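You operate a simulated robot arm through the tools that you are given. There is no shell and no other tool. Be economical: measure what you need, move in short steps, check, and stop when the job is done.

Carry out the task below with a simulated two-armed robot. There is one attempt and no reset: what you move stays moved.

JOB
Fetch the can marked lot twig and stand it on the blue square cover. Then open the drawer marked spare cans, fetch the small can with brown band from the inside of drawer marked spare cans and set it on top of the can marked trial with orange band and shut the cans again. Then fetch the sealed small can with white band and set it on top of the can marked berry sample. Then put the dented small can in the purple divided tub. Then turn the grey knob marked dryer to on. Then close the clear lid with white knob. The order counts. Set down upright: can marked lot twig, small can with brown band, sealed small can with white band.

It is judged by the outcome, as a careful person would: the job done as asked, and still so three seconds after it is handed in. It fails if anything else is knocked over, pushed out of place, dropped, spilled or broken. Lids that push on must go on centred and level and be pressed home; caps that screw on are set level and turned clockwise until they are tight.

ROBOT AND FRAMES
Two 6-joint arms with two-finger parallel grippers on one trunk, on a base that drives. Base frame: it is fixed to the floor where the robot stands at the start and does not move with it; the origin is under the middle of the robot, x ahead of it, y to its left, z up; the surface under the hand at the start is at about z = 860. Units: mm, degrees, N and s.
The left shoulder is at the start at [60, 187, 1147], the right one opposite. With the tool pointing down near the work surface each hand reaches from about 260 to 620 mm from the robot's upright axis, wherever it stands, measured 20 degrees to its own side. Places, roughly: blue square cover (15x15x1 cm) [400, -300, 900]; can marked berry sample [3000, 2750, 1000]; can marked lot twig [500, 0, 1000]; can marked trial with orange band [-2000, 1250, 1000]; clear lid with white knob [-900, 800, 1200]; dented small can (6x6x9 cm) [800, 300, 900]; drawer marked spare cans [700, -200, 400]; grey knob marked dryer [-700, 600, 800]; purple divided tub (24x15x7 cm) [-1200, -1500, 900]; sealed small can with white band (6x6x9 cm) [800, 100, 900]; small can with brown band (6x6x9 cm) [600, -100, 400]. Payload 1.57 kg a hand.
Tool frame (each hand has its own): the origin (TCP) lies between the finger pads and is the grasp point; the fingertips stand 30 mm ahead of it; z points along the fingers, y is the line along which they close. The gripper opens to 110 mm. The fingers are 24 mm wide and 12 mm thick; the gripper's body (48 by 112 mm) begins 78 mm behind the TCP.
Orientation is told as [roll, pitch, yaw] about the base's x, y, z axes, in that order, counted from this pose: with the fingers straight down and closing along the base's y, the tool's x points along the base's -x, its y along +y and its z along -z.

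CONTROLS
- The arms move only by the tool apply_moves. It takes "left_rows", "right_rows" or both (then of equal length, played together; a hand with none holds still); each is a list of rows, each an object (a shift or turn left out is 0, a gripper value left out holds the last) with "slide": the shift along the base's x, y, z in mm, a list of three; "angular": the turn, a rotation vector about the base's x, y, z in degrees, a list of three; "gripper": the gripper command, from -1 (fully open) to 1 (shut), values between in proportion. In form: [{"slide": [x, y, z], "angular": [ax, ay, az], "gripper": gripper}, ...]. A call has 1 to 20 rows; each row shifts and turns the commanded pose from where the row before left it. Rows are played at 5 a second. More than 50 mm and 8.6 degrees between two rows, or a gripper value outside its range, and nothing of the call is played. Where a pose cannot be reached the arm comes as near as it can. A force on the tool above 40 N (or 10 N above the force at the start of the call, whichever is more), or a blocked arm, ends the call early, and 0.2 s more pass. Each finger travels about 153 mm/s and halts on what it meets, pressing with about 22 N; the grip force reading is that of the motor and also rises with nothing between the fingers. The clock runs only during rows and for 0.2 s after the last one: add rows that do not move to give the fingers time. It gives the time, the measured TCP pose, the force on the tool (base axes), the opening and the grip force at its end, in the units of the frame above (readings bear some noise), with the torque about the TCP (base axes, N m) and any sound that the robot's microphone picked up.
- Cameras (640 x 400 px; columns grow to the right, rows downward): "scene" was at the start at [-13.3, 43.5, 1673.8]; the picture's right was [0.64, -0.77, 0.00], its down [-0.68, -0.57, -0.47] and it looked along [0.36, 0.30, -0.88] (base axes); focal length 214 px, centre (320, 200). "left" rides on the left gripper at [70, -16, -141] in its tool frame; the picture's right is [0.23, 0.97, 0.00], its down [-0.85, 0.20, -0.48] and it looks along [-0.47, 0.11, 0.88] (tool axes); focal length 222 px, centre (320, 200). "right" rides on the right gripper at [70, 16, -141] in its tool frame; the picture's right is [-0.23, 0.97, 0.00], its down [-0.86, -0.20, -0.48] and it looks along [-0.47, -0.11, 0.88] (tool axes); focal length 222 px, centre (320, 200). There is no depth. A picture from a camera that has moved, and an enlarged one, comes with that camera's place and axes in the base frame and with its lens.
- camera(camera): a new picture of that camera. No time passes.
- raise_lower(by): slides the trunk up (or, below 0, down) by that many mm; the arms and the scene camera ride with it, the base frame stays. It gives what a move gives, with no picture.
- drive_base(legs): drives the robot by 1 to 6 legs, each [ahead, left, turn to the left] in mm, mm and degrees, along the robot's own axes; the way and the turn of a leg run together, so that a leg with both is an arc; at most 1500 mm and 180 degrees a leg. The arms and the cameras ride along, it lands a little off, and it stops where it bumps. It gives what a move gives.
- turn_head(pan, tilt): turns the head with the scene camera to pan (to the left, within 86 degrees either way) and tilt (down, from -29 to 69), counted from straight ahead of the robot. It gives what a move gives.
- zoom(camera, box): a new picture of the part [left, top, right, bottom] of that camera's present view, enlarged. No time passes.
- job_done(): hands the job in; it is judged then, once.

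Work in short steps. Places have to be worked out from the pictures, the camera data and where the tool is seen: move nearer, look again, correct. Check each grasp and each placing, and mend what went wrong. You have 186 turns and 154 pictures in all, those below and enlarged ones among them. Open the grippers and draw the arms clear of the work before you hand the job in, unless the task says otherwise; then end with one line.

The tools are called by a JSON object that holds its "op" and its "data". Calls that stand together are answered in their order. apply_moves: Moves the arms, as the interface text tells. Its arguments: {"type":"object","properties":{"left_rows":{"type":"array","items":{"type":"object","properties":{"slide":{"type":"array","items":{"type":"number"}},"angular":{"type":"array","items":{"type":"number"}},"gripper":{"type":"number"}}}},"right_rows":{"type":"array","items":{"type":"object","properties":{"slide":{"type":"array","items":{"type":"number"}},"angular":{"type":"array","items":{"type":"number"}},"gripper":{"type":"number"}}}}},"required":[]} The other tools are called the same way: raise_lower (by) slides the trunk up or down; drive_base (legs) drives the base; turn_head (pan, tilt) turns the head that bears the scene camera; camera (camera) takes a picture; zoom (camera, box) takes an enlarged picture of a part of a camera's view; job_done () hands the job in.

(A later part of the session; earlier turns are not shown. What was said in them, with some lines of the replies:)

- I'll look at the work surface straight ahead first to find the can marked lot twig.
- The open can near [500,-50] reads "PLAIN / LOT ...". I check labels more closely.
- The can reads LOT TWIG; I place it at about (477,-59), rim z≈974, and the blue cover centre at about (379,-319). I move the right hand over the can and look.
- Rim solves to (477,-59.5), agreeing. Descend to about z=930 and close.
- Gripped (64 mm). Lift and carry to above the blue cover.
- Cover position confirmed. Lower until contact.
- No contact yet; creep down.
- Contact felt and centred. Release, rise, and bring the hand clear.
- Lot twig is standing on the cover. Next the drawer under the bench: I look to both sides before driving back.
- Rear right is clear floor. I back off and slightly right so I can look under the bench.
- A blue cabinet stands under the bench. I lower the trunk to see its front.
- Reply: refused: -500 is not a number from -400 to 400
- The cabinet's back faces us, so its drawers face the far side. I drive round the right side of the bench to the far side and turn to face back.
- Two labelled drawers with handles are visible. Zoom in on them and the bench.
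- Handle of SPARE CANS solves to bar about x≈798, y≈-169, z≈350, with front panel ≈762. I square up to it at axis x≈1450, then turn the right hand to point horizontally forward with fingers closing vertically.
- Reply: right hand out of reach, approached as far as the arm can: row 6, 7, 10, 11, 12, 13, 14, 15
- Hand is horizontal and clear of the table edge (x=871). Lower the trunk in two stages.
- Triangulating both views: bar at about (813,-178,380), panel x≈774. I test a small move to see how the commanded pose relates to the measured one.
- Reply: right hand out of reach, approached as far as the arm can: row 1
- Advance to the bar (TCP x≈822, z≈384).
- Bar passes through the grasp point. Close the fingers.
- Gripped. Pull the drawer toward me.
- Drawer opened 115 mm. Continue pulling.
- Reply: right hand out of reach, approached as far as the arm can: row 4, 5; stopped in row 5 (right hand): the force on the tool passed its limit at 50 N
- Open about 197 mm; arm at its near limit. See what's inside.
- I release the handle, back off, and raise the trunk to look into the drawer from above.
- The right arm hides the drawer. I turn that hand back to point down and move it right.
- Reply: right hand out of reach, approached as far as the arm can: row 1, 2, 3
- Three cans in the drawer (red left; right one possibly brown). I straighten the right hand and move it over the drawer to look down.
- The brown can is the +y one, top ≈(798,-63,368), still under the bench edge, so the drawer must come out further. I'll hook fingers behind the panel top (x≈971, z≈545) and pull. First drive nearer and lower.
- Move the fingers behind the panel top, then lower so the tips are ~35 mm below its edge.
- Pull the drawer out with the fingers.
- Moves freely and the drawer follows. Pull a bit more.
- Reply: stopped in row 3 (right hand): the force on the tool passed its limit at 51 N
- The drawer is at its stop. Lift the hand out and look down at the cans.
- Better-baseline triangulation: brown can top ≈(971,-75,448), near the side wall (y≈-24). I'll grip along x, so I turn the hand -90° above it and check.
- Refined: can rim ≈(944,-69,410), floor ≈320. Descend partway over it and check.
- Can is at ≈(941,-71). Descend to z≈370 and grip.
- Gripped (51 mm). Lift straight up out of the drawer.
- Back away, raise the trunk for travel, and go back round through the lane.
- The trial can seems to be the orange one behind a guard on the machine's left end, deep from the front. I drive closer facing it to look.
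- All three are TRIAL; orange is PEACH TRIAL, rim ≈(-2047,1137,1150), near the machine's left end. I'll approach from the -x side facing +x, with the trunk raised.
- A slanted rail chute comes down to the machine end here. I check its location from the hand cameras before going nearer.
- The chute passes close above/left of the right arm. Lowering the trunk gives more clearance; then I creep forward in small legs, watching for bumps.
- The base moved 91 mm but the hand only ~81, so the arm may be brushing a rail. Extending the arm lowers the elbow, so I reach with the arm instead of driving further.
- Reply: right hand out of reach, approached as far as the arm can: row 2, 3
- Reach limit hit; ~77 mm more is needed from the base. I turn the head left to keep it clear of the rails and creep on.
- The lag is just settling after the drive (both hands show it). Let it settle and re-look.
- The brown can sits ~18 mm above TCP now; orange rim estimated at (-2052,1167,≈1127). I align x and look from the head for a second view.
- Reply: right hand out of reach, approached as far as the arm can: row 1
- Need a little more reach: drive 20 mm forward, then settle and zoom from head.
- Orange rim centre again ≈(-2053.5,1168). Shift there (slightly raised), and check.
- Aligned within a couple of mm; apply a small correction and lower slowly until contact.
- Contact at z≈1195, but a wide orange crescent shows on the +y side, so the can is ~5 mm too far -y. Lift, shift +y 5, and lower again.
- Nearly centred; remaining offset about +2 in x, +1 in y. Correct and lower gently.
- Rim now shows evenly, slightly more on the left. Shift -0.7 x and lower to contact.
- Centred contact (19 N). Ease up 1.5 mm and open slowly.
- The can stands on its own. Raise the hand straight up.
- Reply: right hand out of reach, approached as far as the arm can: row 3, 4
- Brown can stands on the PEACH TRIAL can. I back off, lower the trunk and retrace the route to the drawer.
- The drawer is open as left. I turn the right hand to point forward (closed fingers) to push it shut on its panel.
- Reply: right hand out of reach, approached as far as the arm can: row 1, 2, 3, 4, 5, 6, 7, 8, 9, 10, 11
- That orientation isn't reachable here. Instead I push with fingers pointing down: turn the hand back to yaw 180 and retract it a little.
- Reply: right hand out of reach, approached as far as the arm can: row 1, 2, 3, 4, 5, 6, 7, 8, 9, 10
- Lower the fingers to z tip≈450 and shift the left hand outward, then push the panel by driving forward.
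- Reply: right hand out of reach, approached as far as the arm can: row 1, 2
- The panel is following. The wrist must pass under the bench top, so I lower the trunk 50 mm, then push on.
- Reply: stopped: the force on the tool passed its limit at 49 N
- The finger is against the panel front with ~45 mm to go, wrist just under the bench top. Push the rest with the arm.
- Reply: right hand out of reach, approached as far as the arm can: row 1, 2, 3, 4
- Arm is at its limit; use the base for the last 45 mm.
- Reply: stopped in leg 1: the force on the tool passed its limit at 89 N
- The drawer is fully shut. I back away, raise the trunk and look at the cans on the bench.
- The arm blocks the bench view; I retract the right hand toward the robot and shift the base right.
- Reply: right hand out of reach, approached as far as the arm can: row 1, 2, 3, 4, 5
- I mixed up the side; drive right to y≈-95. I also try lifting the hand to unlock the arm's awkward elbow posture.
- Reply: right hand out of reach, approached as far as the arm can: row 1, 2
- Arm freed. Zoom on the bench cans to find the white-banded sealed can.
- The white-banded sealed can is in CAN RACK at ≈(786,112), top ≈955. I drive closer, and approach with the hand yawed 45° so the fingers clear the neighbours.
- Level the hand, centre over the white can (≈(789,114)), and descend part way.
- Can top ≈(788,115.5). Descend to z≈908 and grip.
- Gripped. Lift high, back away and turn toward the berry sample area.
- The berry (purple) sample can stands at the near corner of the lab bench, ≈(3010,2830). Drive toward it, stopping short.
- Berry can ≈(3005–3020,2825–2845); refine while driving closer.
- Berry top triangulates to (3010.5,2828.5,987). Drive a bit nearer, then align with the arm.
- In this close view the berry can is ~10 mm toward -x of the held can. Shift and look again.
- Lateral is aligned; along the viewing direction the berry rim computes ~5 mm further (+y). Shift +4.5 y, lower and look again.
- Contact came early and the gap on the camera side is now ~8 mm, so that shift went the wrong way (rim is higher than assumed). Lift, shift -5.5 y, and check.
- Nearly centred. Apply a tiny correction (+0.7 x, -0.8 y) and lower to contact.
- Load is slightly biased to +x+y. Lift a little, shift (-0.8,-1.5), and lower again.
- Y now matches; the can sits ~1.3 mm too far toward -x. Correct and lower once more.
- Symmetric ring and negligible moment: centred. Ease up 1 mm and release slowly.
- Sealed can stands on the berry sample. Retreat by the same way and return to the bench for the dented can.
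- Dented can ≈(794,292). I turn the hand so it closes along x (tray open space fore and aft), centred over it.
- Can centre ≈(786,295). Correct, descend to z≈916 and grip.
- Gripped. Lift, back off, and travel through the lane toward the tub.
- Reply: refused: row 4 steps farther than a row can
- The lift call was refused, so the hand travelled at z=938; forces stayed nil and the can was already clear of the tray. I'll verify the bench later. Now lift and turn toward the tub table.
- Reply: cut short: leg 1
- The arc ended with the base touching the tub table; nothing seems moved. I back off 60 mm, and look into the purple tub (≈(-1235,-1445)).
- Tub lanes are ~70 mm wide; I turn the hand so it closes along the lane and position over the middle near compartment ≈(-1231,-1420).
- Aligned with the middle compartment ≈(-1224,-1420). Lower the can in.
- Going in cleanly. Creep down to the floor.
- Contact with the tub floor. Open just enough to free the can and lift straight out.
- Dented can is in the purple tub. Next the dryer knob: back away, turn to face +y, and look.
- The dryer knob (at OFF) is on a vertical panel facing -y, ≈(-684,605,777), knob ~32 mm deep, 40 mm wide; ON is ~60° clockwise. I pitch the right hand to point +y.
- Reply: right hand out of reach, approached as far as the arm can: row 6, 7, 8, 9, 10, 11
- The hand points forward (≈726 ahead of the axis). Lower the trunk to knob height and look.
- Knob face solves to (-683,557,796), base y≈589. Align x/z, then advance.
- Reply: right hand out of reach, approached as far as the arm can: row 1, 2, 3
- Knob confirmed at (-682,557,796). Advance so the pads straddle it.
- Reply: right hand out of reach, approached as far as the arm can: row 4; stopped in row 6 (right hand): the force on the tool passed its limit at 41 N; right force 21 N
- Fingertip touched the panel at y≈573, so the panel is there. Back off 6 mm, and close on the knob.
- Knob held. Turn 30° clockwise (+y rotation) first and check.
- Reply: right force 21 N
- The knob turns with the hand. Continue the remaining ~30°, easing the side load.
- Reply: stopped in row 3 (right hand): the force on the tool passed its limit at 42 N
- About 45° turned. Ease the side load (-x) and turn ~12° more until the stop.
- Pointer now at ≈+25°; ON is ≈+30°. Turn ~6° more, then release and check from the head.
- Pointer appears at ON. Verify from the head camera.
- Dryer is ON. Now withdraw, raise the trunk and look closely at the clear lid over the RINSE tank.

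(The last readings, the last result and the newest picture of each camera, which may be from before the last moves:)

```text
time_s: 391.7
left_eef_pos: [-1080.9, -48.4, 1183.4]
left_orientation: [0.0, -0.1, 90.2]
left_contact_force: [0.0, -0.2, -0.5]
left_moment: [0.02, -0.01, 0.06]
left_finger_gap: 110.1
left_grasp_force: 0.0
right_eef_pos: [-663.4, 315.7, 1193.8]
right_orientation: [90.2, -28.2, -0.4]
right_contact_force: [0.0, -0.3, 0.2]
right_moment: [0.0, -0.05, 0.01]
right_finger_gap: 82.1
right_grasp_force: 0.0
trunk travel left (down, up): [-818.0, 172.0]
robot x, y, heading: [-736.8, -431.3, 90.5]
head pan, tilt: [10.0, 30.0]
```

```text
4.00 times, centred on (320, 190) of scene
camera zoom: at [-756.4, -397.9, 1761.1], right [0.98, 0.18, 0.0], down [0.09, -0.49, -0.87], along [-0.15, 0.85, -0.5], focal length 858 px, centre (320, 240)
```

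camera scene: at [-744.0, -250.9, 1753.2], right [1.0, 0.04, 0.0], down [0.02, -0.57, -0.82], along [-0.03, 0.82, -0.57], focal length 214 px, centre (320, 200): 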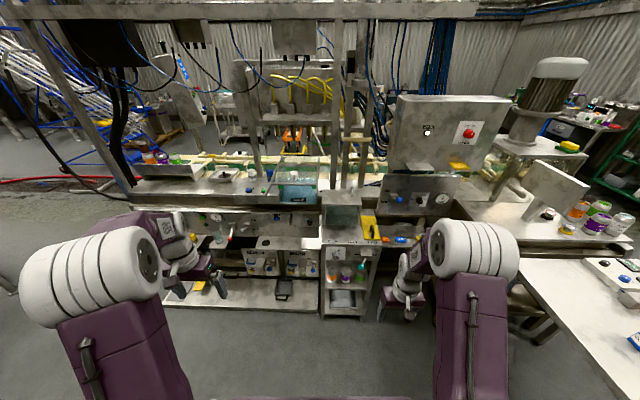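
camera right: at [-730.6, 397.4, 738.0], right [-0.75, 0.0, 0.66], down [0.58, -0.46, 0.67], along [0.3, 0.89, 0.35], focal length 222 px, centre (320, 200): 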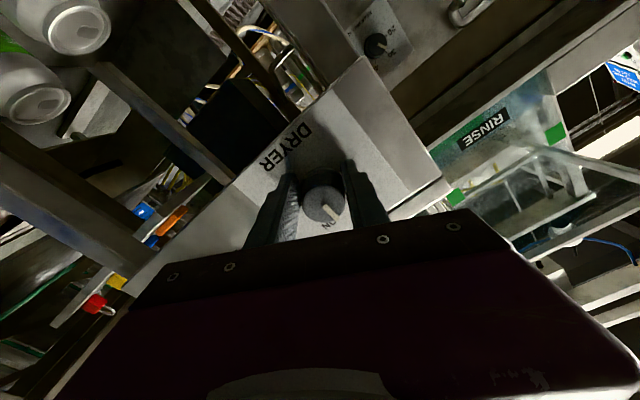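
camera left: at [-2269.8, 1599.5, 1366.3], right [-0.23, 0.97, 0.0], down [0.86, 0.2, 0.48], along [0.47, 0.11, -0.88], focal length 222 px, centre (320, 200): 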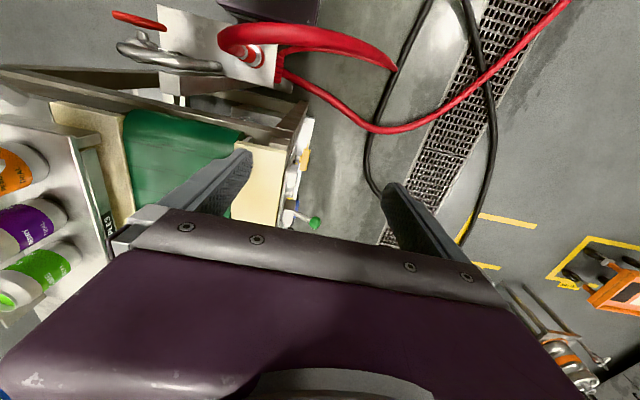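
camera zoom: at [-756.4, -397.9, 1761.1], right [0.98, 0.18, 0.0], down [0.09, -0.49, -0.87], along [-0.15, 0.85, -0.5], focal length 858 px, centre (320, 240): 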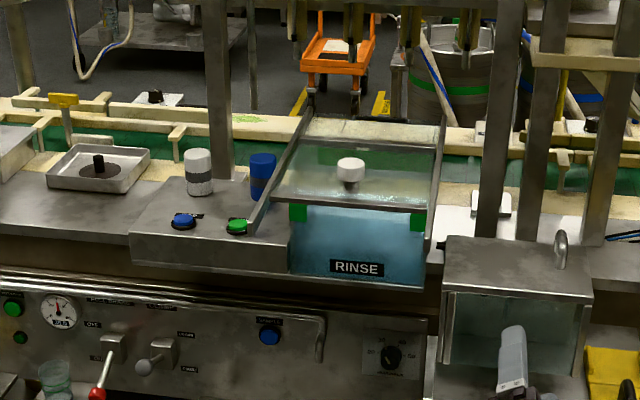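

{"op": "camera", "data": {"camera": "right"}}

```text
18 pictures are left
camera right: at [-732.1, 175.8, 1172.7], right [-0.26, 0.0, 0.96], down [0.84, -0.48, 0.23], along [0.47, 0.88, 0.13], focal length 222 px, centre (320, 200)
```

right: 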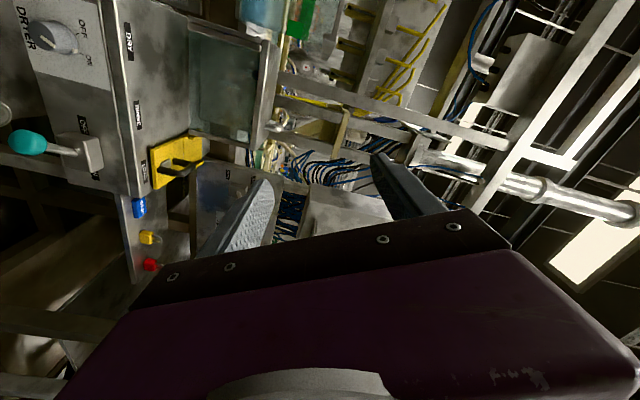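

Not helpful. I restore the hand to pointing down, then move in front of the tank and view it from lower.

{"op": "apply_moves", "data": {"right_rows": [{"angular": [0, -7.75, 0]}, {"angular": [0, -7.75, 0]}, {"angular": [0, -7.75, 0]}, {"angular": [0, -7.75, 0]}, {"angular": [0, -7.75, 0]}, {"angular": [0, -7.75, 0]}, {"angular": [0, -7.75, 0]}, {"angular": [0, -7.75, 0]}, {"slide": [0, -20, 0], "angular": [-8.2, 0, 0]}, {"slide": [0, -20, 0], "angular": [-8.2, 0, 0]}, {"slide": [0, -20, 0], "angular": [-8.2, 0, 0]}, {"slide": [0, -20, 0], "angular": [-8.2, 0, 0]}, {"slide": [10, -20, 0], "angular": [-8.2, 0, 0]}, {"slide": [10, -20, 0], "angular": [-8.2, 0, 0]}, {"slide": [10, -20, 0], "angular": [-8.2, 0, 0]}, {"slide": [10, -20, 0], "angular": [-8.2, 0, 0]}, {"slide": [10, 0, 0], "angular": [-8.2, 0, 0]}, {"slide": [10, 0, 0], "angular": [-8.2, 0, 0]}, {"slide": [10, 0, 0], "angular": [-8, 0, 0]}, {}]}}

{"op": "drive_base", "data": {"legs": [[300, 230, 0]]}}

{"op": "raise_lower", "data": {"by": -200}}

{"op": "turn_head", "data": {"pan": -5, "tilt": 20}}

{"op": "zoom", "data": {"camera": "scene", "box": [220, 120, 440, 260]}}

```text
time_s: 395.9
left_eef_pos: [-1081.2, -47.6, 1183.2]
left_orientation: [0.1, 0.0, 90.3]
left_contact_force: [0.2, 0.4, -0.3]
left_moment: [0.04, 0.01, -0.03]
left_finger_gap: 109.8
left_grasp_force: 0.1
right_eef_pos: [-626.8, 90.4, 1136.6]
right_orientation: [-11.7, -7.0, 91.0]
right_contact_force: [0.2, -0.6, 1.0]
right_moment: [-0.02, -0.01, 0.0]
right_finger_gap: 82.5
right_grasp_force: 0.0
right hand out of reach, approached as far as the arm can: row 14, 15, 16, 17, 18, 19
trunk travel left (down, up): [-818.0, 172.0]
robot x, y, heading: [-739.1, -426.4, 90.4]
head pan, tilt: [10.0, 30.0]
```

```text
time_s: 398.3
left_eef_pos: [-1311.9, 242.9, 1184.9]
left_orientation: [0.0, -0.1, 90.7]
left_contact_force: [-0.1, -0.9, -0.4]
left_moment: [0.02, 0.01, -0.05]
left_finger_gap: 110.1
left_grasp_force: 0.0
right_eef_pos: [-859.4, 386.7, 1136.7]
right_orientation: [-11.7, -7.1, 91.3]
right_contact_force: [-0.5, -0.1, 0.6]
right_moment: [0.0, 0.01, -0.02]
right_finger_gap: 82.6
right_grasp_force: 0.1
trunk travel left (down, up): [-818.0, 172.0]
robot x, y, heading: [-965.3, -135.7, 90.7]
head pan, tilt: [10.0, 30.0]
```

```text
time_s: 400.4
left_eef_pos: [-1312.9, 244.6, 984.0]
left_orientation: [0.1, 0.0, 90.7]
left_contact_force: [-0.5, -0.1, 0.6]
left_moment: [0.01, -0.04, 0.01]
left_finger_gap: 110.1
left_grasp_force: 0.0
right_eef_pos: [-859.1, 386.7, 935.4]
right_orientation: [-11.7, -7.1, 91.3]
right_contact_force: [-0.2, -0.4, -0.5]
right_moment: [-0.02, 0.02, 0.01]
right_finger_gap: 82.2
right_grasp_force: 0.1
trunk travel left (down, up): [-618.0, 372.0]
robot x, y, heading: [-969.8, -136.3, 90.7]
head pan, tilt: [10.0, 30.0]
```

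```text
time_s: 401.2
left_eef_pos: [-1313.2, 244.5, 984.9]
left_orientation: [0.1, 0.0, 90.8]
left_contact_force: [0.2, -0.3, 0.3]
left_moment: [-0.05, 0.03, -0.03]
left_finger_gap: 109.9
left_grasp_force: 0.0
right_eef_pos: [-859.5, 387.5, 935.3]
right_orientation: [-11.7, -7.1, 91.3]
right_contact_force: [-0.4, 0.5, -0.1]
right_moment: [0.02, -0.01, 0.0]
right_finger_gap: 82.4
right_grasp_force: 0.1
trunk travel left (down, up): [-618.0, 372.0]
robot x, y, heading: [-968.4, -132.2, 90.8]
head pan, tilt: [-5.0, 20.0]
```

```text
2.86 times, centred on (330, 190) of scene
camera zoom: at [-962.8, -99.2, 1577.1], right [1.0, -0.07, 0.0], down [-0.03, -0.34, -0.94], along [0.07, 0.94, -0.34], focal length 613 px, centre (291, 229)
```

zoom: 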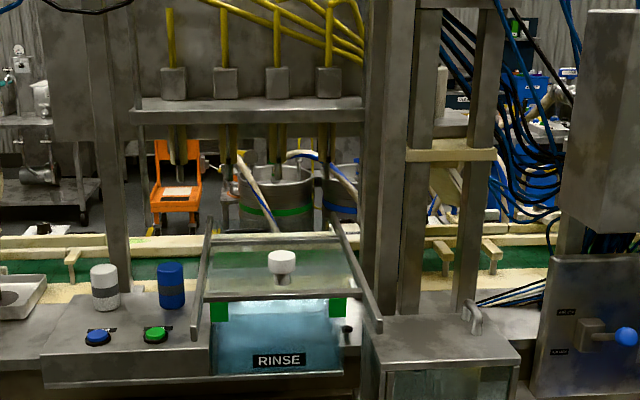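

Rough triangulation suggests level rails (x≈-1040 and -786, z≈1150) with the lid slid part-way along them. I need a wider baseline: move left 450 and look again.

{"op": "drive_base", "data": {"legs": [[0, 450, 0]]}}

{"op": "turn_head", "data": {"pan": -30, "tilt": 25}}

{"op": "zoom", "data": {"camera": "scene", "box": [220, 120, 420, 250]}}

```text
time_s: 403.9
left_eef_pos: [-1763.1, 247.0, 983.1]
left_orientation: [0.1, 0.0, 89.9]
left_contact_force: [-0.7, -0.3, -0.5]
left_moment: [-0.03, 0.01, 0.04]
left_finger_gap: 110.2
left_grasp_force: 0.1
right_eef_pos: [-1306.0, 383.2, 934.9]
right_orientation: [-11.8, -7.2, 90.6]
right_contact_force: [0.2, -0.2, 0.2]
right_moment: [-0.02, -0.03, -0.03]
right_finger_gap: 82.5
right_grasp_force: 0.1
trunk travel left (down, up): [-618.0, 372.0]
robot x, y, heading: [-1422.3, -133.5, 90.0]
head pan, tilt: [-5.0, 20.0]
```

```text
time_s: 404.8
left_eef_pos: [-1761.9, 247.4, 984.9]
left_orientation: [0.2, 0.0, 89.9]
left_contact_force: [0.1, -0.9, -0.8]
left_moment: [0.04, -0.01, 0.01]
left_finger_gap: 110.0
left_grasp_force: 0.1
right_eef_pos: [-1305.6, 384.0, 936.5]
right_orientation: [-11.7, -7.1, 90.6]
right_contact_force: [-0.1, -0.6, -0.1]
right_moment: [0.01, 0.04, -0.01]
right_finger_gap: 82.4
right_grasp_force: 0.1
trunk travel left (down, up): [-618.0, 372.0]
robot x, y, heading: [-1420.1, -138.2, 90.0]
head pan, tilt: [-30.0, 25.0]
```

```text
3.08 times, centred on (320, 185) of scene
camera zoom: at [-1377.8, -114.7, 1569.1], right [0.87, -0.5, 0.0], down [-0.21, -0.37, -0.91], along [0.45, 0.78, -0.42], focal length 660 px, centre (320, 246)
```

zoom: 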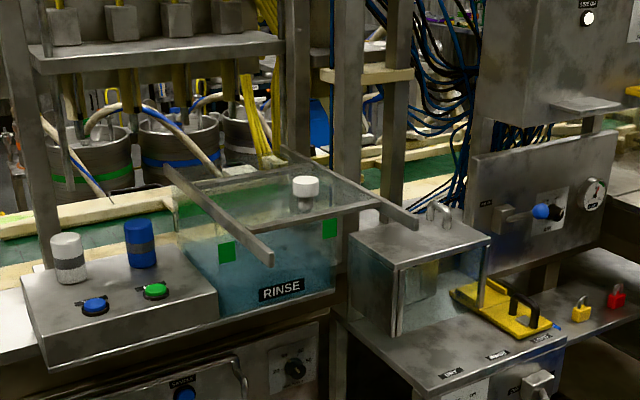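

Now clear: level rails (y≈614–1060, z≈1175); tank front glass at y≈828; the lid's front bar is at y≈730 with the white knob at ≈(-914,738,1228). It is slid ~95 mm forward, so closing means sliding it back (+y). I raise up, straighten the hand and approach.

{"op": "raise_lower", "data": {"by": 350}}

{"op": "apply_moves", "data": {"right_rows": [{"angular": [-3.5, 5.85, 0], "gripper": -0.5}, {"angular": [-3.5, 5.85, 0]}, {"slide": [0, 0, 20]}, {}]}}

{"op": "drive_base", "data": {"legs": [[180, -326, 0]]}}

{"op": "camera", "data": {"camera": "right"}}

```text
time_s: 408.2
left_eef_pos: [-1761.9, 246.2, 1333.8]
left_orientation: [0.0, 0.0, 89.9]
left_contact_force: [0.6, 0.1, 0.2]
left_moment: [-0.01, 0.01, 0.01]
left_finger_gap: 109.9
left_grasp_force: 0.1
right_eef_pos: [-1306.8, 383.3, 1285.4]
right_orientation: [-11.7, -7.0, 90.7]
right_contact_force: [0.4, -0.6, 0.1]
right_moment: [0.0, 0.02, 0.0]
right_finger_gap: 82.6
right_grasp_force: 0.1
trunk travel left (down, up): [-968.0, 22.0]
robot x, y, heading: [-1420.1, -137.6, 89.9]
head pan, tilt: [-30.0, 25.0]
```

```text
time_s: 409.2
left_eef_pos: [-1761.5, 246.3, 1333.5]
left_orientation: [0.1, 0.0, 89.9]
left_contact_force: [0.1, 0.2, 0.0]
left_moment: [-0.03, -0.02, 0.05]
left_finger_gap: 110.0
left_grasp_force: 0.1
right_eef_pos: [-1301.4, 376.9, 1298.9]
right_orientation: [-11.7, -7.6, 90.6]
right_contact_force: [0.5, 0.2, -0.4]
right_moment: [0.0, -0.01, 0.01]
right_finger_gap: 82.2
right_grasp_force: 0.1
right hand out of reach, approached as far as the arm can: row 1, 2, 3
trunk travel left (down, up): [-968.0, 22.0]
robot x, y, heading: [-1419.4, -137.0, 89.8]
head pan, tilt: [-30.0, 25.0]
```

```text
time_s: 411.6
left_eef_pos: [-1436.7, 426.8, 1333.5]
left_orientation: [-0.1, -0.1, 89.7]
left_contact_force: [0.1, -0.9, 0.0]
left_moment: [0.04, -0.03, 0.02]
left_finger_gap: 110.2
left_grasp_force: 0.0
right_eef_pos: [-977.1, 555.0, 1299.8]
right_orientation: [-11.8, -7.5, 90.4]
right_contact_force: [-0.9, 0.0, 0.1]
right_moment: [-0.02, -0.03, 0.03]
right_finger_gap: 82.5
right_grasp_force: 0.1
trunk travel left (down, up): [-968.0, 22.0]
robot x, y, heading: [-1095.6, 39.4, 89.7]
head pan, tilt: [-30.0, 25.0]
```

```text
15 pictures are left
camera right: at [-1019.8, 468.6, 1423.1], right [-0.96, 0.24, -0.17], down [0.09, 0.78, 0.62], along [0.28, 0.57, -0.77], focal length 222 px, centre (320, 200)
```

right: 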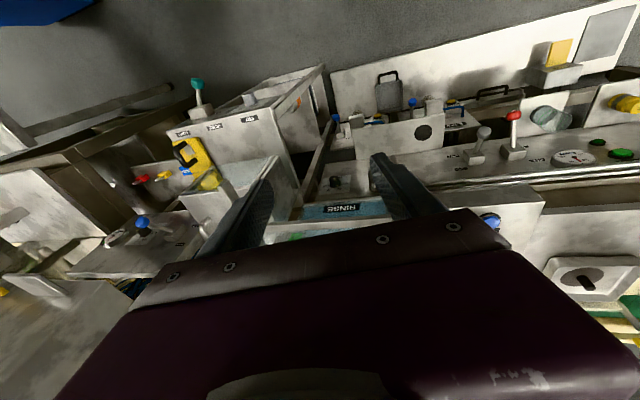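

The arm is in its awkward posture again; unlock it as before (lift and pull back), then straighten.

{"op": "apply_moves", "data": {"right_rows": [{"slide": [0, 0, 40]}, {"slide": [0, 0, 40]}, {"slide": [10, -20, 20]}, {"slide": [20, -30, 0]}, {"slide": [20, -30, 0]}, {"slide": [20, -20, 0], "angular": [-3.5, 5.85, 0]}, {"angular": [-3.5, 5.85, 0]}, {}]}}

```text
time_s: 413.4
left_eef_pos: [-1434.4, 426.6, 1334.8]
left_orientation: [0.0, -0.2, 89.8]
left_contact_force: [0.4, -0.2, -1.1]
left_moment: [-0.01, -0.01, -0.02]
left_finger_gap: 109.9
left_grasp_force: 0.0
right_eef_pos: [-900.3, 431.4, 1345.4]
right_orientation: [-11.0, -6.8, 90.3]
right_contact_force: [0.0, 0.9, 0.1]
right_moment: [0.0, -0.03, 0.02]
right_finger_gap: 82.3
right_grasp_force: 0.0
right hand out of reach, approached as far as the arm can: row 1, 2, 3, 6, 7
trunk travel left (down, up): [-968.0, 22.0]
robot x, y, heading: [-1094.4, 43.3, 89.6]
head pan, tilt: [-30.0, 25.0]
```

Position freed; now lower a bit and straighten the tilt.

{"op": "apply_moves", "data": {"right_rows": [{"slide": [0, 0, -30]}, {"slide": [0, 0, -30]}, {"angular": [-3.5, 5.5, 0]}, {"angular": [-3.3, 5.5, 0]}, {}]}}

```text
time_s: 414.6
left_eef_pos: [-1433.7, 428.5, 1333.5]
left_orientation: [0.1, 0.0, 89.7]
left_contact_force: [0.8, 0.2, 0.4]
left_moment: [0.0, 0.0, -0.01]
left_finger_gap: 109.6
left_grasp_force: 0.1
right_eef_pos: [-899.6, 432.3, 1284.5]
right_orientation: [-8.8, -5.3, 90.1]
right_contact_force: [-0.2, 0.4, 0.0]
right_moment: [-0.01, -0.01, 0.01]
right_finger_gap: 82.3
right_grasp_force: 0.0
right hand out of reach, approached as far as the arm can: row 3, 4
trunk travel left (down, up): [-968.0, 22.0]
robot x, y, heading: [-1094.4, 43.8, 89.5]
head pan, tilt: [-30.0, 25.0]
```

{"op": "apply_moves", "data": {"right_rows": [{"slide": [0, 40, 0]}, {"slide": [0, 40, 0]}, {"slide": [0, 20, 0], "angular": [-2.7, 4.5, 0]}, {"angular": [-2.6, 4.3, 0]}, {}]}}

```text
time_s: 415.8
left_eef_pos: [-1433.3, 429.3, 1333.3]
left_orientation: [0.1, -0.1, 89.6]
left_contact_force: [0.1, -0.4, -0.7]
left_moment: [-0.03, 0.0, 0.01]
left_finger_gap: 110.2
left_grasp_force: 0.1
right_eef_pos: [-903.0, 506.6, 1272.3]
right_orientation: [-10.0, -5.8, 90.2]
right_contact_force: [0.0, -0.6, 0.2]
right_moment: [-0.02, -0.02, 0.01]
right_finger_gap: 82.5
right_grasp_force: 0.0
right hand out of reach, approached as far as the arm can: row 1, 2, 3, 4
trunk travel left (down, up): [-968.0, 22.0]
robot x, y, heading: [-1094.0, 45.8, 89.6]
head pan, tilt: [-30.0, 25.0]
```

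The tilt persists but is harmless for pushing. I close the fingers, drive forward, and position the tips just in front of the knob.

{"op": "apply_moves", "data": {"right_rows": [{"slide": [0, -30, 20], "gripper": 1}, {"slide": [0, -20, 0]}, {}, {}]}}

{"op": "drive_base", "data": {"legs": [[160, 0, 0.4]]}}

{"op": "turn_head", "data": {"pan": -15, "tilt": 40}}

{"op": "camera", "data": {"camera": "scene"}}

```text
time_s: 416.8
left_eef_pos: [-1433.6, 427.3, 1334.8]
left_orientation: [0.1, 0.0, 89.7]
left_contact_force: [-0.3, 0.3, -0.6]
left_moment: [0.01, 0.01, 0.04]
left_finger_gap: 110.1
left_grasp_force: 0.1
right_eef_pos: [-904.1, 452.7, 1291.9]
right_orientation: [-10.1, -5.9, 90.2]
right_contact_force: [-0.5, 0.4, 0.2]
right_moment: [0.0, 0.0, -0.04]
right_finger_gap: 0.3
right_grasp_force: 21.1
trunk travel left (down, up): [-968.0, 22.0]
robot x, y, heading: [-1095.6, 45.1, 89.7]
head pan, tilt: [-30.0, 25.0]
```

```text
time_s: 418.2
left_eef_pos: [-1433.3, 584.0, 1334.3]
left_orientation: [0.1, -0.3, 89.7]
left_contact_force: [0.1, -0.3, 0.0]
left_moment: [0.03, 0.02, 0.02]
left_finger_gap: 109.9
left_grasp_force: 0.1
right_eef_pos: [-903.8, 608.0, 1295.6]
right_orientation: [-10.1, -6.2, 90.2]
right_contact_force: [0.1, -1.3, 1.1]
right_moment: [0.05, 0.01, -0.01]
right_finger_gap: 0.0
right_grasp_force: 21.6
trunk travel left (down, up): [-968.0, 22.0]
robot x, y, heading: [-1092.1, 204.7, 89.8]
head pan, tilt: [-30.0, 25.0]
```

```text
time_s: 419.0
left_eef_pos: [-1434.9, 587.6, 1334.1]
left_orientation: [0.1, -0.1, 89.6]
left_contact_force: [0.5, 0.9, 0.7]
left_moment: [0.0, -0.01, 0.01]
left_finger_gap: 110.0
left_grasp_force: 0.1
right_eef_pos: [-903.5, 612.9, 1292.6]
right_orientation: [-10.1, -5.9, 90.2]
right_contact_force: [1.1, -0.1, 0.0]
right_moment: [0.02, -0.02, -0.01]
right_finger_gap: 0.0
right_grasp_force: 21.0
trunk travel left (down, up): [-968.0, 22.0]
robot x, y, heading: [-1090.1, 202.1, 89.9]
head pan, tilt: [-15.0, 40.0]
```

```text
14 pictures are left
camera scene: at [-1074.8, 227.2, 1895.8], right [0.96, -0.26, 0.0], down [-0.17, -0.62, -0.77], along [0.2, 0.74, -0.64], focal length 214 px, centre (320, 200)
```

scene: 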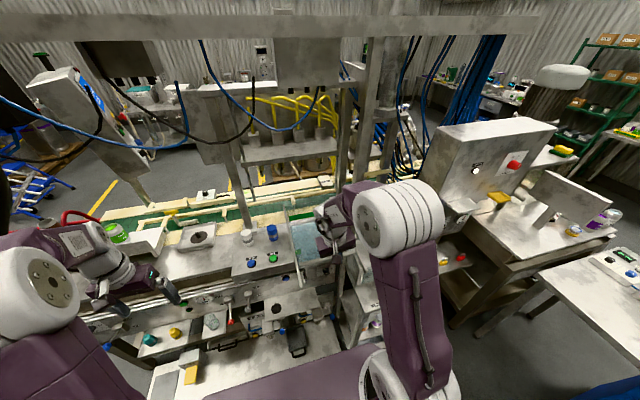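

{"op": "zoom", "data": {"camera": "scene", "box": [270, 195, 370, 275]}}

```text
5.00 times, centred on (320, 235) of scene
camera zoom: at [-1074.8, 227.2, 1895.8], right [0.96, -0.26, 0.0], down [-0.17, -0.62, -0.77], along [0.2, 0.74, -0.64], focal length 1072 px, centre (320, 25)
```

zoom: 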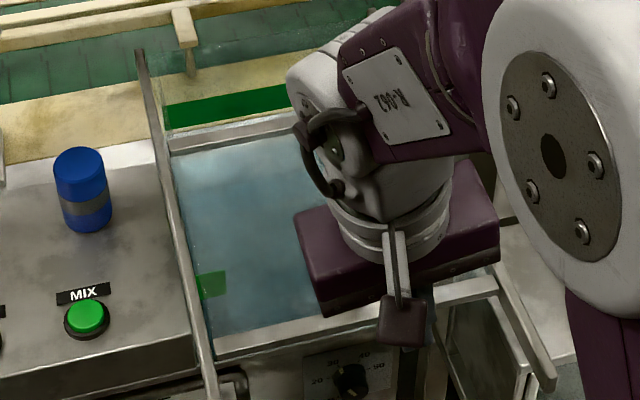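

Top view confirms: lid spans y≈698–932, rails end at ≈1061, so it must go ~+125 in y. I bring the closed fingertips to knob height just in front of it and look.

{"op": "apply_moves", "data": {"right_rows": [{"slide": [-15, 10, -20]}, {"slide": [0, 15, -20]}, {"slide": [0, 15, -16]}, {}]}}

{"op": "camera", "data": {"camera": "right"}}

```text
time_s: 420.0
left_eef_pos: [-1433.5, 587.6, 1333.5]
left_orientation: [0.1, 0.1, 89.8]
left_contact_force: [0.2, -0.2, -0.3]
left_moment: [0.01, -0.03, -0.01]
left_finger_gap: 110.0
left_grasp_force: 0.1
right_eef_pos: [-916.9, 653.9, 1235.9]
right_orientation: [-10.0, -5.9, 90.3]
right_contact_force: [-0.9, -0.4, 0.6]
right_moment: [0.0, 0.02, 0.02]
right_finger_gap: 0.1
right_grasp_force: 21.2
trunk travel left (down, up): [-968.0, 22.0]
robot x, y, heading: [-1094.7, 200.3, 89.4]
head pan, tilt: [-15.0, 40.0]
```

```text
12 pictures are left
camera right: at [-957.3, 571.1, 1363.2], right [-0.96, 0.24, -0.15], down [0.11, 0.8, 0.59], along [0.26, 0.55, -0.79], focal length 222 px, centre (320, 200)
```

right: 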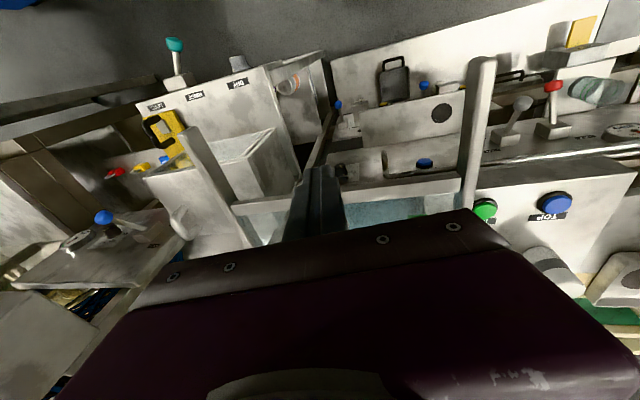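

Fingers are central between the rails, in front of the lid's bar. Push +y gently until contact.

{"op": "apply_moves", "data": {"right_rows": [{"slide": [0, 12, 0]}, {"slide": [0, 12, 0]}, {"slide": [0, 12, 0]}, {"slide": [0, 12, 0]}, {"slide": [0, 12, 0]}, {}]}}

{"op": "zoom", "data": {"camera": "scene", "box": [270, 195, 370, 275]}}

```text
time_s: 421.4
left_eef_pos: [-1434.3, 587.3, 1334.7]
left_orientation: [0.1, 0.0, 89.8]
left_contact_force: [0.5, 0.9, 0.2]
left_moment: [0.0, 0.02, -0.02]
left_finger_gap: 110.1
left_grasp_force: 0.1
right_eef_pos: [-920.3, 714.8, 1237.6]
right_orientation: [-10.4, -6.1, 90.2]
right_contact_force: [0.6, 0.1, 0.5]
right_moment: [0.0, 0.01, -0.01]
right_finger_gap: 0.2
right_grasp_force: 21.6
trunk travel left (down, up): [-968.0, 22.0]
robot x, y, heading: [-1091.3, 203.5, 89.7]
head pan, tilt: [-15.0, 40.0]
```

```text
5.00 times, centred on (320, 235) of scene
camera zoom: at [-1074.9, 227.6, 1895.8], right [0.96, -0.26, 0.0], down [-0.17, -0.62, -0.77], along [0.2, 0.74, -0.64], focal length 1072 px, centre (320, 25)
```

zoom: 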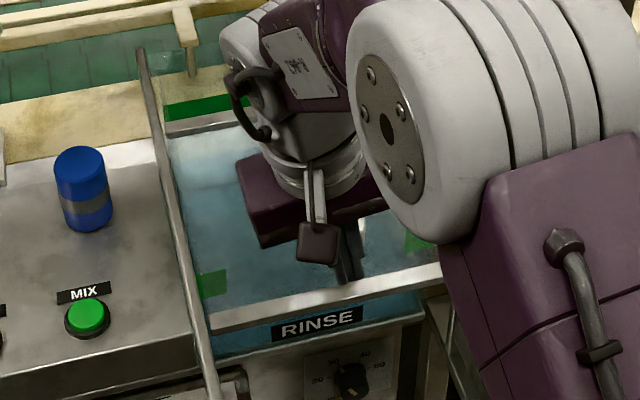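

The lid is sliding back (RINSE label now uncovered in front). Keep pushing.

{"op": "apply_moves", "data": {"right_rows": [{"slide": [0, 12, 0]}, {"slide": [0, 12, 0]}, {"slide": [0, 12, 0]}, {"slide": [0, 12, 0]}, {"slide": [0, 12, 0]}, {"slide": [0, 12, 0]}, {}]}}

{"op": "zoom", "data": {"camera": "scene", "box": [270, 195, 370, 275]}}

```text
time_s: 423.0
left_eef_pos: [-1435.1, 587.3, 1335.3]
left_orientation: [0.1, -0.1, 89.8]
left_contact_force: [0.8, -0.7, 0.3]
left_moment: [-0.01, 0.03, 0.0]
left_finger_gap: 110.1
left_grasp_force: 0.0
right_eef_pos: [-919.6, 752.1, 1218.8]
right_orientation: [-11.1, -6.8, 90.4]
right_contact_force: [-1.1, 1.5, 17.1]
right_moment: [-0.05, 0.12, -0.01]
right_finger_gap: 0.0
right_grasp_force: 21.5
right hand out of reach, approached as far as the arm can: row 2, 3, 4, 5, 6
trunk travel left (down, up): [-968.0, 22.0]
robot x, y, heading: [-1093.5, 205.9, 89.7]
head pan, tilt: [-15.0, 40.0]
```

```text
5.00 times, centred on (320, 235) of scene
camera zoom: at [-1076.2, 225.1, 1896.1], right [0.96, -0.26, 0.0], down [-0.17, -0.62, -0.77], along [0.2, 0.74, -0.64], focal length 1072 px, centre (320, 25)
```

zoom: 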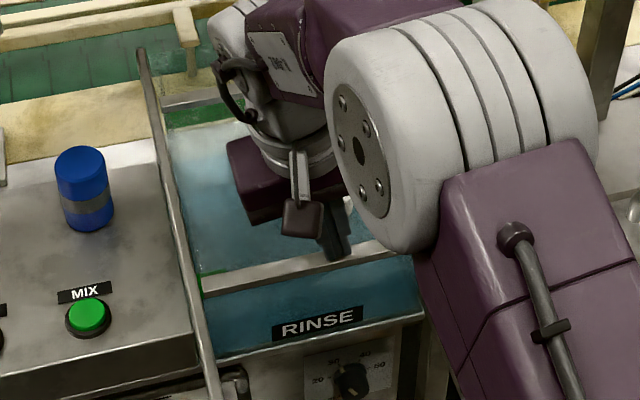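

Arm extension is limited and dips; lift the hand 12 mm and push the rest (~70 mm) with the base.

{"op": "apply_moves", "data": {"right_rows": [{"slide": [0, -4, 8]}, {"slide": [0, 0, 6]}, {}]}}

{"op": "drive_base", "data": {"legs": [[50, 0, 0]]}}

{"op": "zoom", "data": {"camera": "scene", "box": [270, 195, 370, 275]}}

```text
time_s: 423.8
left_eef_pos: [-1434.0, 587.4, 1334.4]
left_orientation: [0.1, 0.0, 89.7]
left_contact_force: [0.6, -0.2, 0.1]
left_moment: [0.0, -0.01, 0.02]
left_finger_gap: 110.0
left_grasp_force: 0.1
right_eef_pos: [-919.4, 737.3, 1223.7]
right_orientation: [-11.0, -6.3, 90.2]
right_contact_force: [0.6, 0.5, -0.1]
right_moment: [0.01, -0.03, 0.03]
right_finger_gap: 0.0
right_grasp_force: 21.3
right hand out of reach, approached as far as the arm can: row 1, 2
trunk travel left (down, up): [-968.0, 22.0]
robot x, y, heading: [-1095.8, 205.1, 89.7]
head pan, tilt: [-15.0, 40.0]
```

```text
time_s: 424.7
left_eef_pos: [-1433.4, 627.9, 1337.3]
left_orientation: [0.1, -0.5, 89.8]
left_contact_force: [-0.1, -0.8, 0.5]
left_moment: [0.13, 0.0, -0.02]
left_finger_gap: 110.0
left_grasp_force: 0.0
right_eef_pos: [-919.1, 779.8, 1229.0]
right_orientation: [-10.9, -6.6, 90.2]
right_contact_force: [0.1, -0.7, 0.8]
right_moment: [0.07, 0.0, -0.01]
right_finger_gap: 0.0
right_grasp_force: 21.8
trunk travel left (down, up): [-968.0, 22.0]
robot x, y, heading: [-1097.2, 256.4, 89.9]
head pan, tilt: [-15.0, 40.0]
```

```text
5.00 times, centred on (320, 235) of scene
camera zoom: at [-1073.8, 263.6, 1895.8], right [0.96, -0.26, 0.0], down [-0.17, -0.61, -0.77], along [0.2, 0.74, -0.64], focal length 1072 px, centre (320, 25)
```

zoom: 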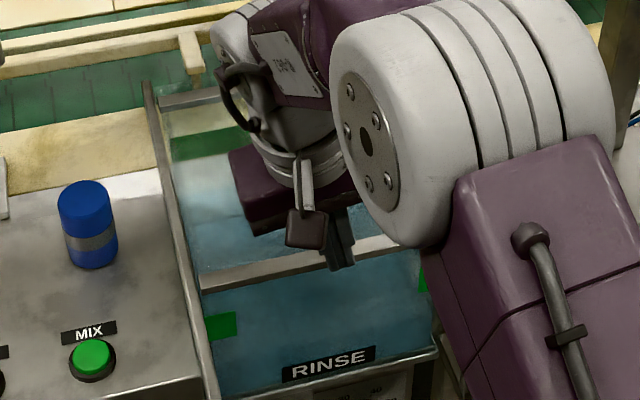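

The lid's front bar is at y≈806, nearly over the front glass (≈828). Push the remainder until it stops.

{"op": "drive_base", "data": {"legs": [[35, 0, 0]]}}

{"op": "apply_moves", "data": {"right_rows": [{}, {}, {}]}}

{"op": "zoom", "data": {"camera": "scene", "box": [270, 195, 370, 275]}}

```text
time_s: 425.6
left_eef_pos: [-1433.6, 666.7, 1336.9]
left_orientation: [0.1, -0.2, 89.8]
left_contact_force: [-0.7, -1.1, 1.3]
left_moment: [0.06, -0.02, -0.02]
left_finger_gap: 109.9
left_grasp_force: 0.1
right_eef_pos: [-918.5, 818.4, 1226.1]
right_orientation: [-10.8, -6.7, 90.4]
right_contact_force: [0.1, 0.4, -0.1]
right_moment: [0.04, 0.0, 0.01]
right_finger_gap: 0.0
right_grasp_force: 21.3
trunk travel left (down, up): [-968.0, 22.0]
robot x, y, heading: [-1091.8, 290.6, 89.8]
head pan, tilt: [-15.0, 40.0]
```

```text
time_s: 426.4
left_eef_pos: [-1434.2, 671.5, 1334.3]
left_orientation: [0.1, 0.1, 89.9]
left_contact_force: [0.3, 0.8, -0.8]
left_moment: [0.0, -0.01, 0.0]
left_finger_gap: 109.9
left_grasp_force: 0.1
right_eef_pos: [-919.5, 822.5, 1224.2]
right_orientation: [-10.9, -6.2, 90.3]
right_contact_force: [-0.5, 0.0, -0.3]
right_moment: [0.01, -0.02, 0.0]
right_finger_gap: 0.0
right_grasp_force: 21.6
trunk travel left (down, up): [-968.0, 22.0]
robot x, y, heading: [-1097.2, 290.2, 89.7]
head pan, tilt: [-15.0, 40.0]
```

```text
5.00 times, centred on (320, 235) of scene
camera zoom: at [-1074.0, 312.7, 1895.7], right [0.97, -0.26, 0.0], down [-0.17, -0.62, -0.77], along [0.2, 0.74, -0.64], focal length 1072 px, centre (320, 25)
```

zoom: 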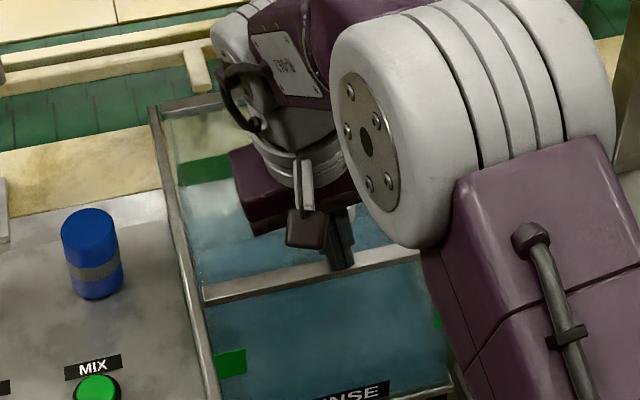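

Lid now spans ≈838–1063, flush with the rail ends. I push ~12 mm more to make sure it is against its stop.

{"op": "drive_base", "data": {"legs": [[14, 0, 0]]}}

{"op": "apply_moves", "data": {"right_rows": [{}, {}]}}

```text
time_s: 427.1
left_eef_pos: [-1434.4, 679.0, 1336.9]
left_orientation: [0.0, -0.2, 89.8]
left_contact_force: [0.7, 0.3, -0.4]
left_moment: [-0.03, -0.02, 0.03]
left_finger_gap: 110.0
left_grasp_force: 0.1
right_eef_pos: [-920.4, 829.0, 1223.1]
right_orientation: [-11.0, -6.1, 90.2]
right_contact_force: [-4.3, -26.3, -10.9]
right_moment: [-0.47, 0.44, -0.06]
right_finger_gap: 0.0
right_grasp_force: 20.9
trunk travel left (down, up): [-968.0, 22.0]
robot x, y, heading: [-1094.4, 302.1, 89.7]
head pan, tilt: [-15.0, 40.0]
```

```text
time_s: 427.8
left_eef_pos: [-1434.3, 681.9, 1335.0]
left_orientation: [0.0, -0.2, 89.7]
left_contact_force: [-0.2, 0.1, -0.7]
left_moment: [0.04, 0.0, -0.03]
left_finger_gap: 110.0
left_grasp_force: 0.0
right_eef_pos: [-920.4, 829.2, 1223.6]
right_orientation: [-10.9, -5.7, 90.2]
right_contact_force: [-4.2, -16.3, -7.5]
right_moment: [-0.25, 0.26, -0.05]
right_finger_gap: 0.0
right_grasp_force: 21.2
trunk travel left (down, up): [-968.0, 22.0]
robot x, y, heading: [-1093.1, 298.4, 90.0]
head pan, tilt: [-15.0, 40.0]
```

Firm resistance (26 N): the lid is home. Back straight away, then check the lid and the bench.

{"op": "drive_base", "data": {"legs": [[-400, 0, 0]]}}

{"op": "turn_head", "data": {"pan": -10, "tilt": 32}}

{"op": "zoom", "data": {"camera": "scene", "box": [250, 140, 410, 240]}}

```text
time_s: 430.3
left_eef_pos: [-1437.0, 274.4, 1333.0]
left_orientation: [0.1, 0.1, 90.1]
left_contact_force: [0.4, -0.2, 0.2]
left_moment: [-0.01, 0.02, 0.0]
left_finger_gap: 109.8
left_grasp_force: 0.0
right_eef_pos: [-924.1, 428.4, 1220.7]
right_orientation: [-10.9, -5.8, 90.7]
right_contact_force: [0.9, -0.2, 0.4]
right_moment: [0.0, 0.02, -0.01]
right_finger_gap: 0.1
right_grasp_force: 21.7
trunk travel left (down, up): [-968.0, 22.0]
robot x, y, heading: [-1093.6, -112.5, 90.2]
head pan, tilt: [-15.0, 40.0]
```

```text
time_s: 431.0
left_eef_pos: [-1436.8, 272.6, 1333.2]
left_orientation: [0.2, 0.0, 90.2]
left_contact_force: [-0.5, 0.5, -0.3]
left_moment: [-0.01, 0.01, 0.01]
left_finger_gap: 110.0
left_grasp_force: 0.1
right_eef_pos: [-923.1, 425.1, 1220.8]
right_orientation: [-10.9, -5.7, 90.7]
right_contact_force: [-1.3, 0.2, 0.7]
right_moment: [-0.01, 0.02, 0.02]
right_finger_gap: 0.0
right_grasp_force: 20.9
trunk travel left (down, up): [-968.0, 22.0]
robot x, y, heading: [-1095.0, -107.5, 90.3]
head pan, tilt: [-10.0, 32.0]
```

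```text
4.00 times, centred on (330, 190) of scene
camera zoom: at [-1080.9, -77.6, 1907.9], right [0.99, -0.17, 0.0], down [-0.09, -0.52, -0.85], along [0.14, 0.83, -0.53], focal length 858 px, centre (280, 240)
```

zoom: 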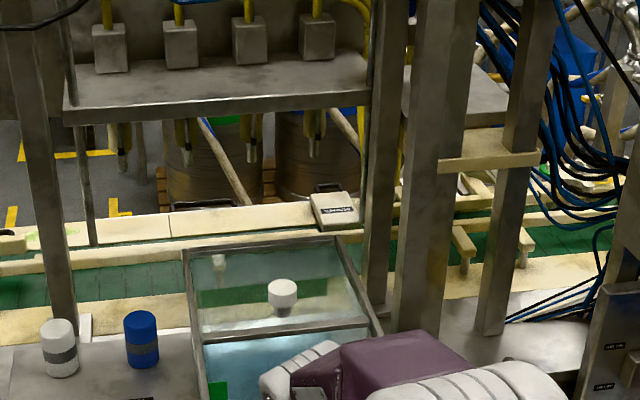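

The lid is level with the tank and rails, closed. Now check the bench tray from here.

{"op": "turn_head", "data": {"pan": -79, "tilt": 28}}

{"op": "zoom", "data": {"camera": "scene", "box": [260, 165, 380, 235]}}

```text
time_s: 432.4
left_eef_pos: [-1436.4, 272.2, 1334.6]
left_orientation: [0.0, 0.0, 90.2]
left_contact_force: [0.5, 0.2, 0.5]
left_moment: [-0.02, -0.06, -0.01]
left_finger_gap: 109.8
left_grasp_force: 0.1
right_eef_pos: [-922.7, 424.4, 1222.3]
right_orientation: [-10.9, -5.7, 90.7]
right_contact_force: [0.1, -0.1, 0.2]
right_moment: [-0.03, 0.03, 0.04]
right_finger_gap: 0.0
right_grasp_force: 21.4
trunk travel left (down, up): [-968.0, 22.0]
robot x, y, heading: [-1091.2, -111.6, 90.2]
head pan, tilt: [-79.0, 28.0]
```

```text
5.33 times, centred on (320, 200) of scene
camera zoom: at [-1006.6, -149.5, 1914.3], right [0.2, -0.98, 0.0], down [-0.46, -0.09, -0.88], along [0.87, 0.17, -0.47], focal length 1144 px, centre (320, 200)
```

zoom: 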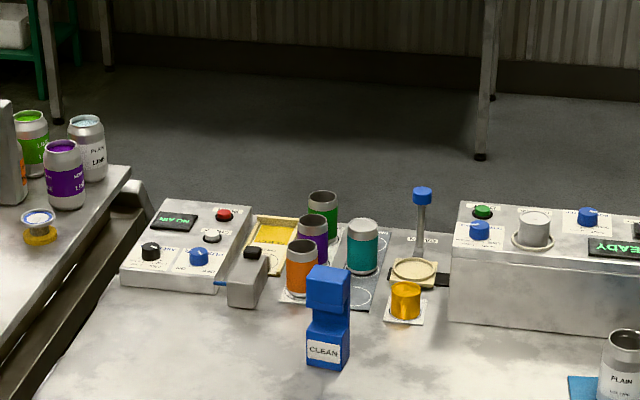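

Bench is all in order. A last check of the trial stack, and open the right gripper.

{"op": "apply_moves", "data": {"right_rows": [{"gripper": 0}, {"gripper": -1}, {}]}}

{"op": "turn_head", "data": {"pan": 36, "tilt": 25}}

{"op": "zoom", "data": {"camera": "scene", "box": [260, 160, 380, 235]}}

```text
time_s: 433.2
left_eef_pos: [-1437.5, 270.8, 1334.3]
left_orientation: [0.1, -0.1, 90.2]
left_contact_force: [0.1, -0.4, -0.2]
left_moment: [-0.05, 0.07, 0.0]
left_finger_gap: 109.9
left_grasp_force: 0.1
right_eef_pos: [-924.6, 423.9, 1221.2]
right_orientation: [-10.9, -5.8, 90.7]
right_contact_force: [0.0, 1.2, -0.8]
right_moment: [0.0, 0.01, -0.02]
right_finger_gap: 110.0
right_grasp_force: 0.0
trunk travel left (down, up): [-968.0, 22.0]
robot x, y, heading: [-1093.3, -113.8, 90.4]
head pan, tilt: [-79.0, 28.0]
```

```text
time_s: 435.1
left_eef_pos: [-1437.5, 272.6, 1333.4]
left_orientation: [0.2, 0.0, 90.2]
left_contact_force: [0.1, -0.6, -0.8]
left_moment: [-0.03, 0.02, -0.01]
left_finger_gap: 109.9
left_grasp_force: 0.1
right_eef_pos: [-924.9, 424.4, 1222.4]
right_orientation: [-11.0, -5.8, 90.8]
right_contact_force: [-0.3, -0.1, 0.5]
right_moment: [0.01, -0.04, 0.04]
right_finger_gap: 109.9
right_grasp_force: 0.1
trunk travel left (down, up): [-968.0, 22.0]
robot x, y, heading: [-1091.9, -110.4, 90.2]
head pan, tilt: [36.0, 25.0]
```

```text
5.33 times, centred on (320, 198) of scene
camera zoom: at [-1150.5, -93.1, 1919.1], right [0.81, 0.59, 0.0], down [0.25, -0.34, -0.91], along [-0.54, 0.73, -0.42], focal length 1144 px, centre (320, 213)
```

zoom: 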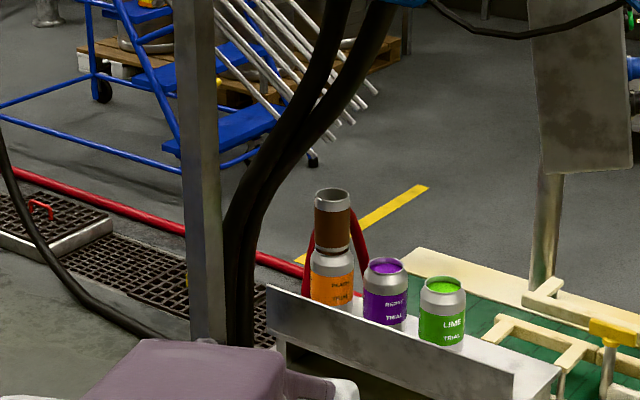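

The brown-banded can still stands upright on the orange trial can, the grippers are open and the arms are clear of the work, so I hand in.

{"op": "job_done", "data": {}}

```text
The job is handed in.
```

I did all six steps in order and handed the job in, with both grippers open and the arms clear. On the dented can, one arm lift was refused, so the hand left the bench at z = 938 mm. A later look showed nothing on the bench disturbed.
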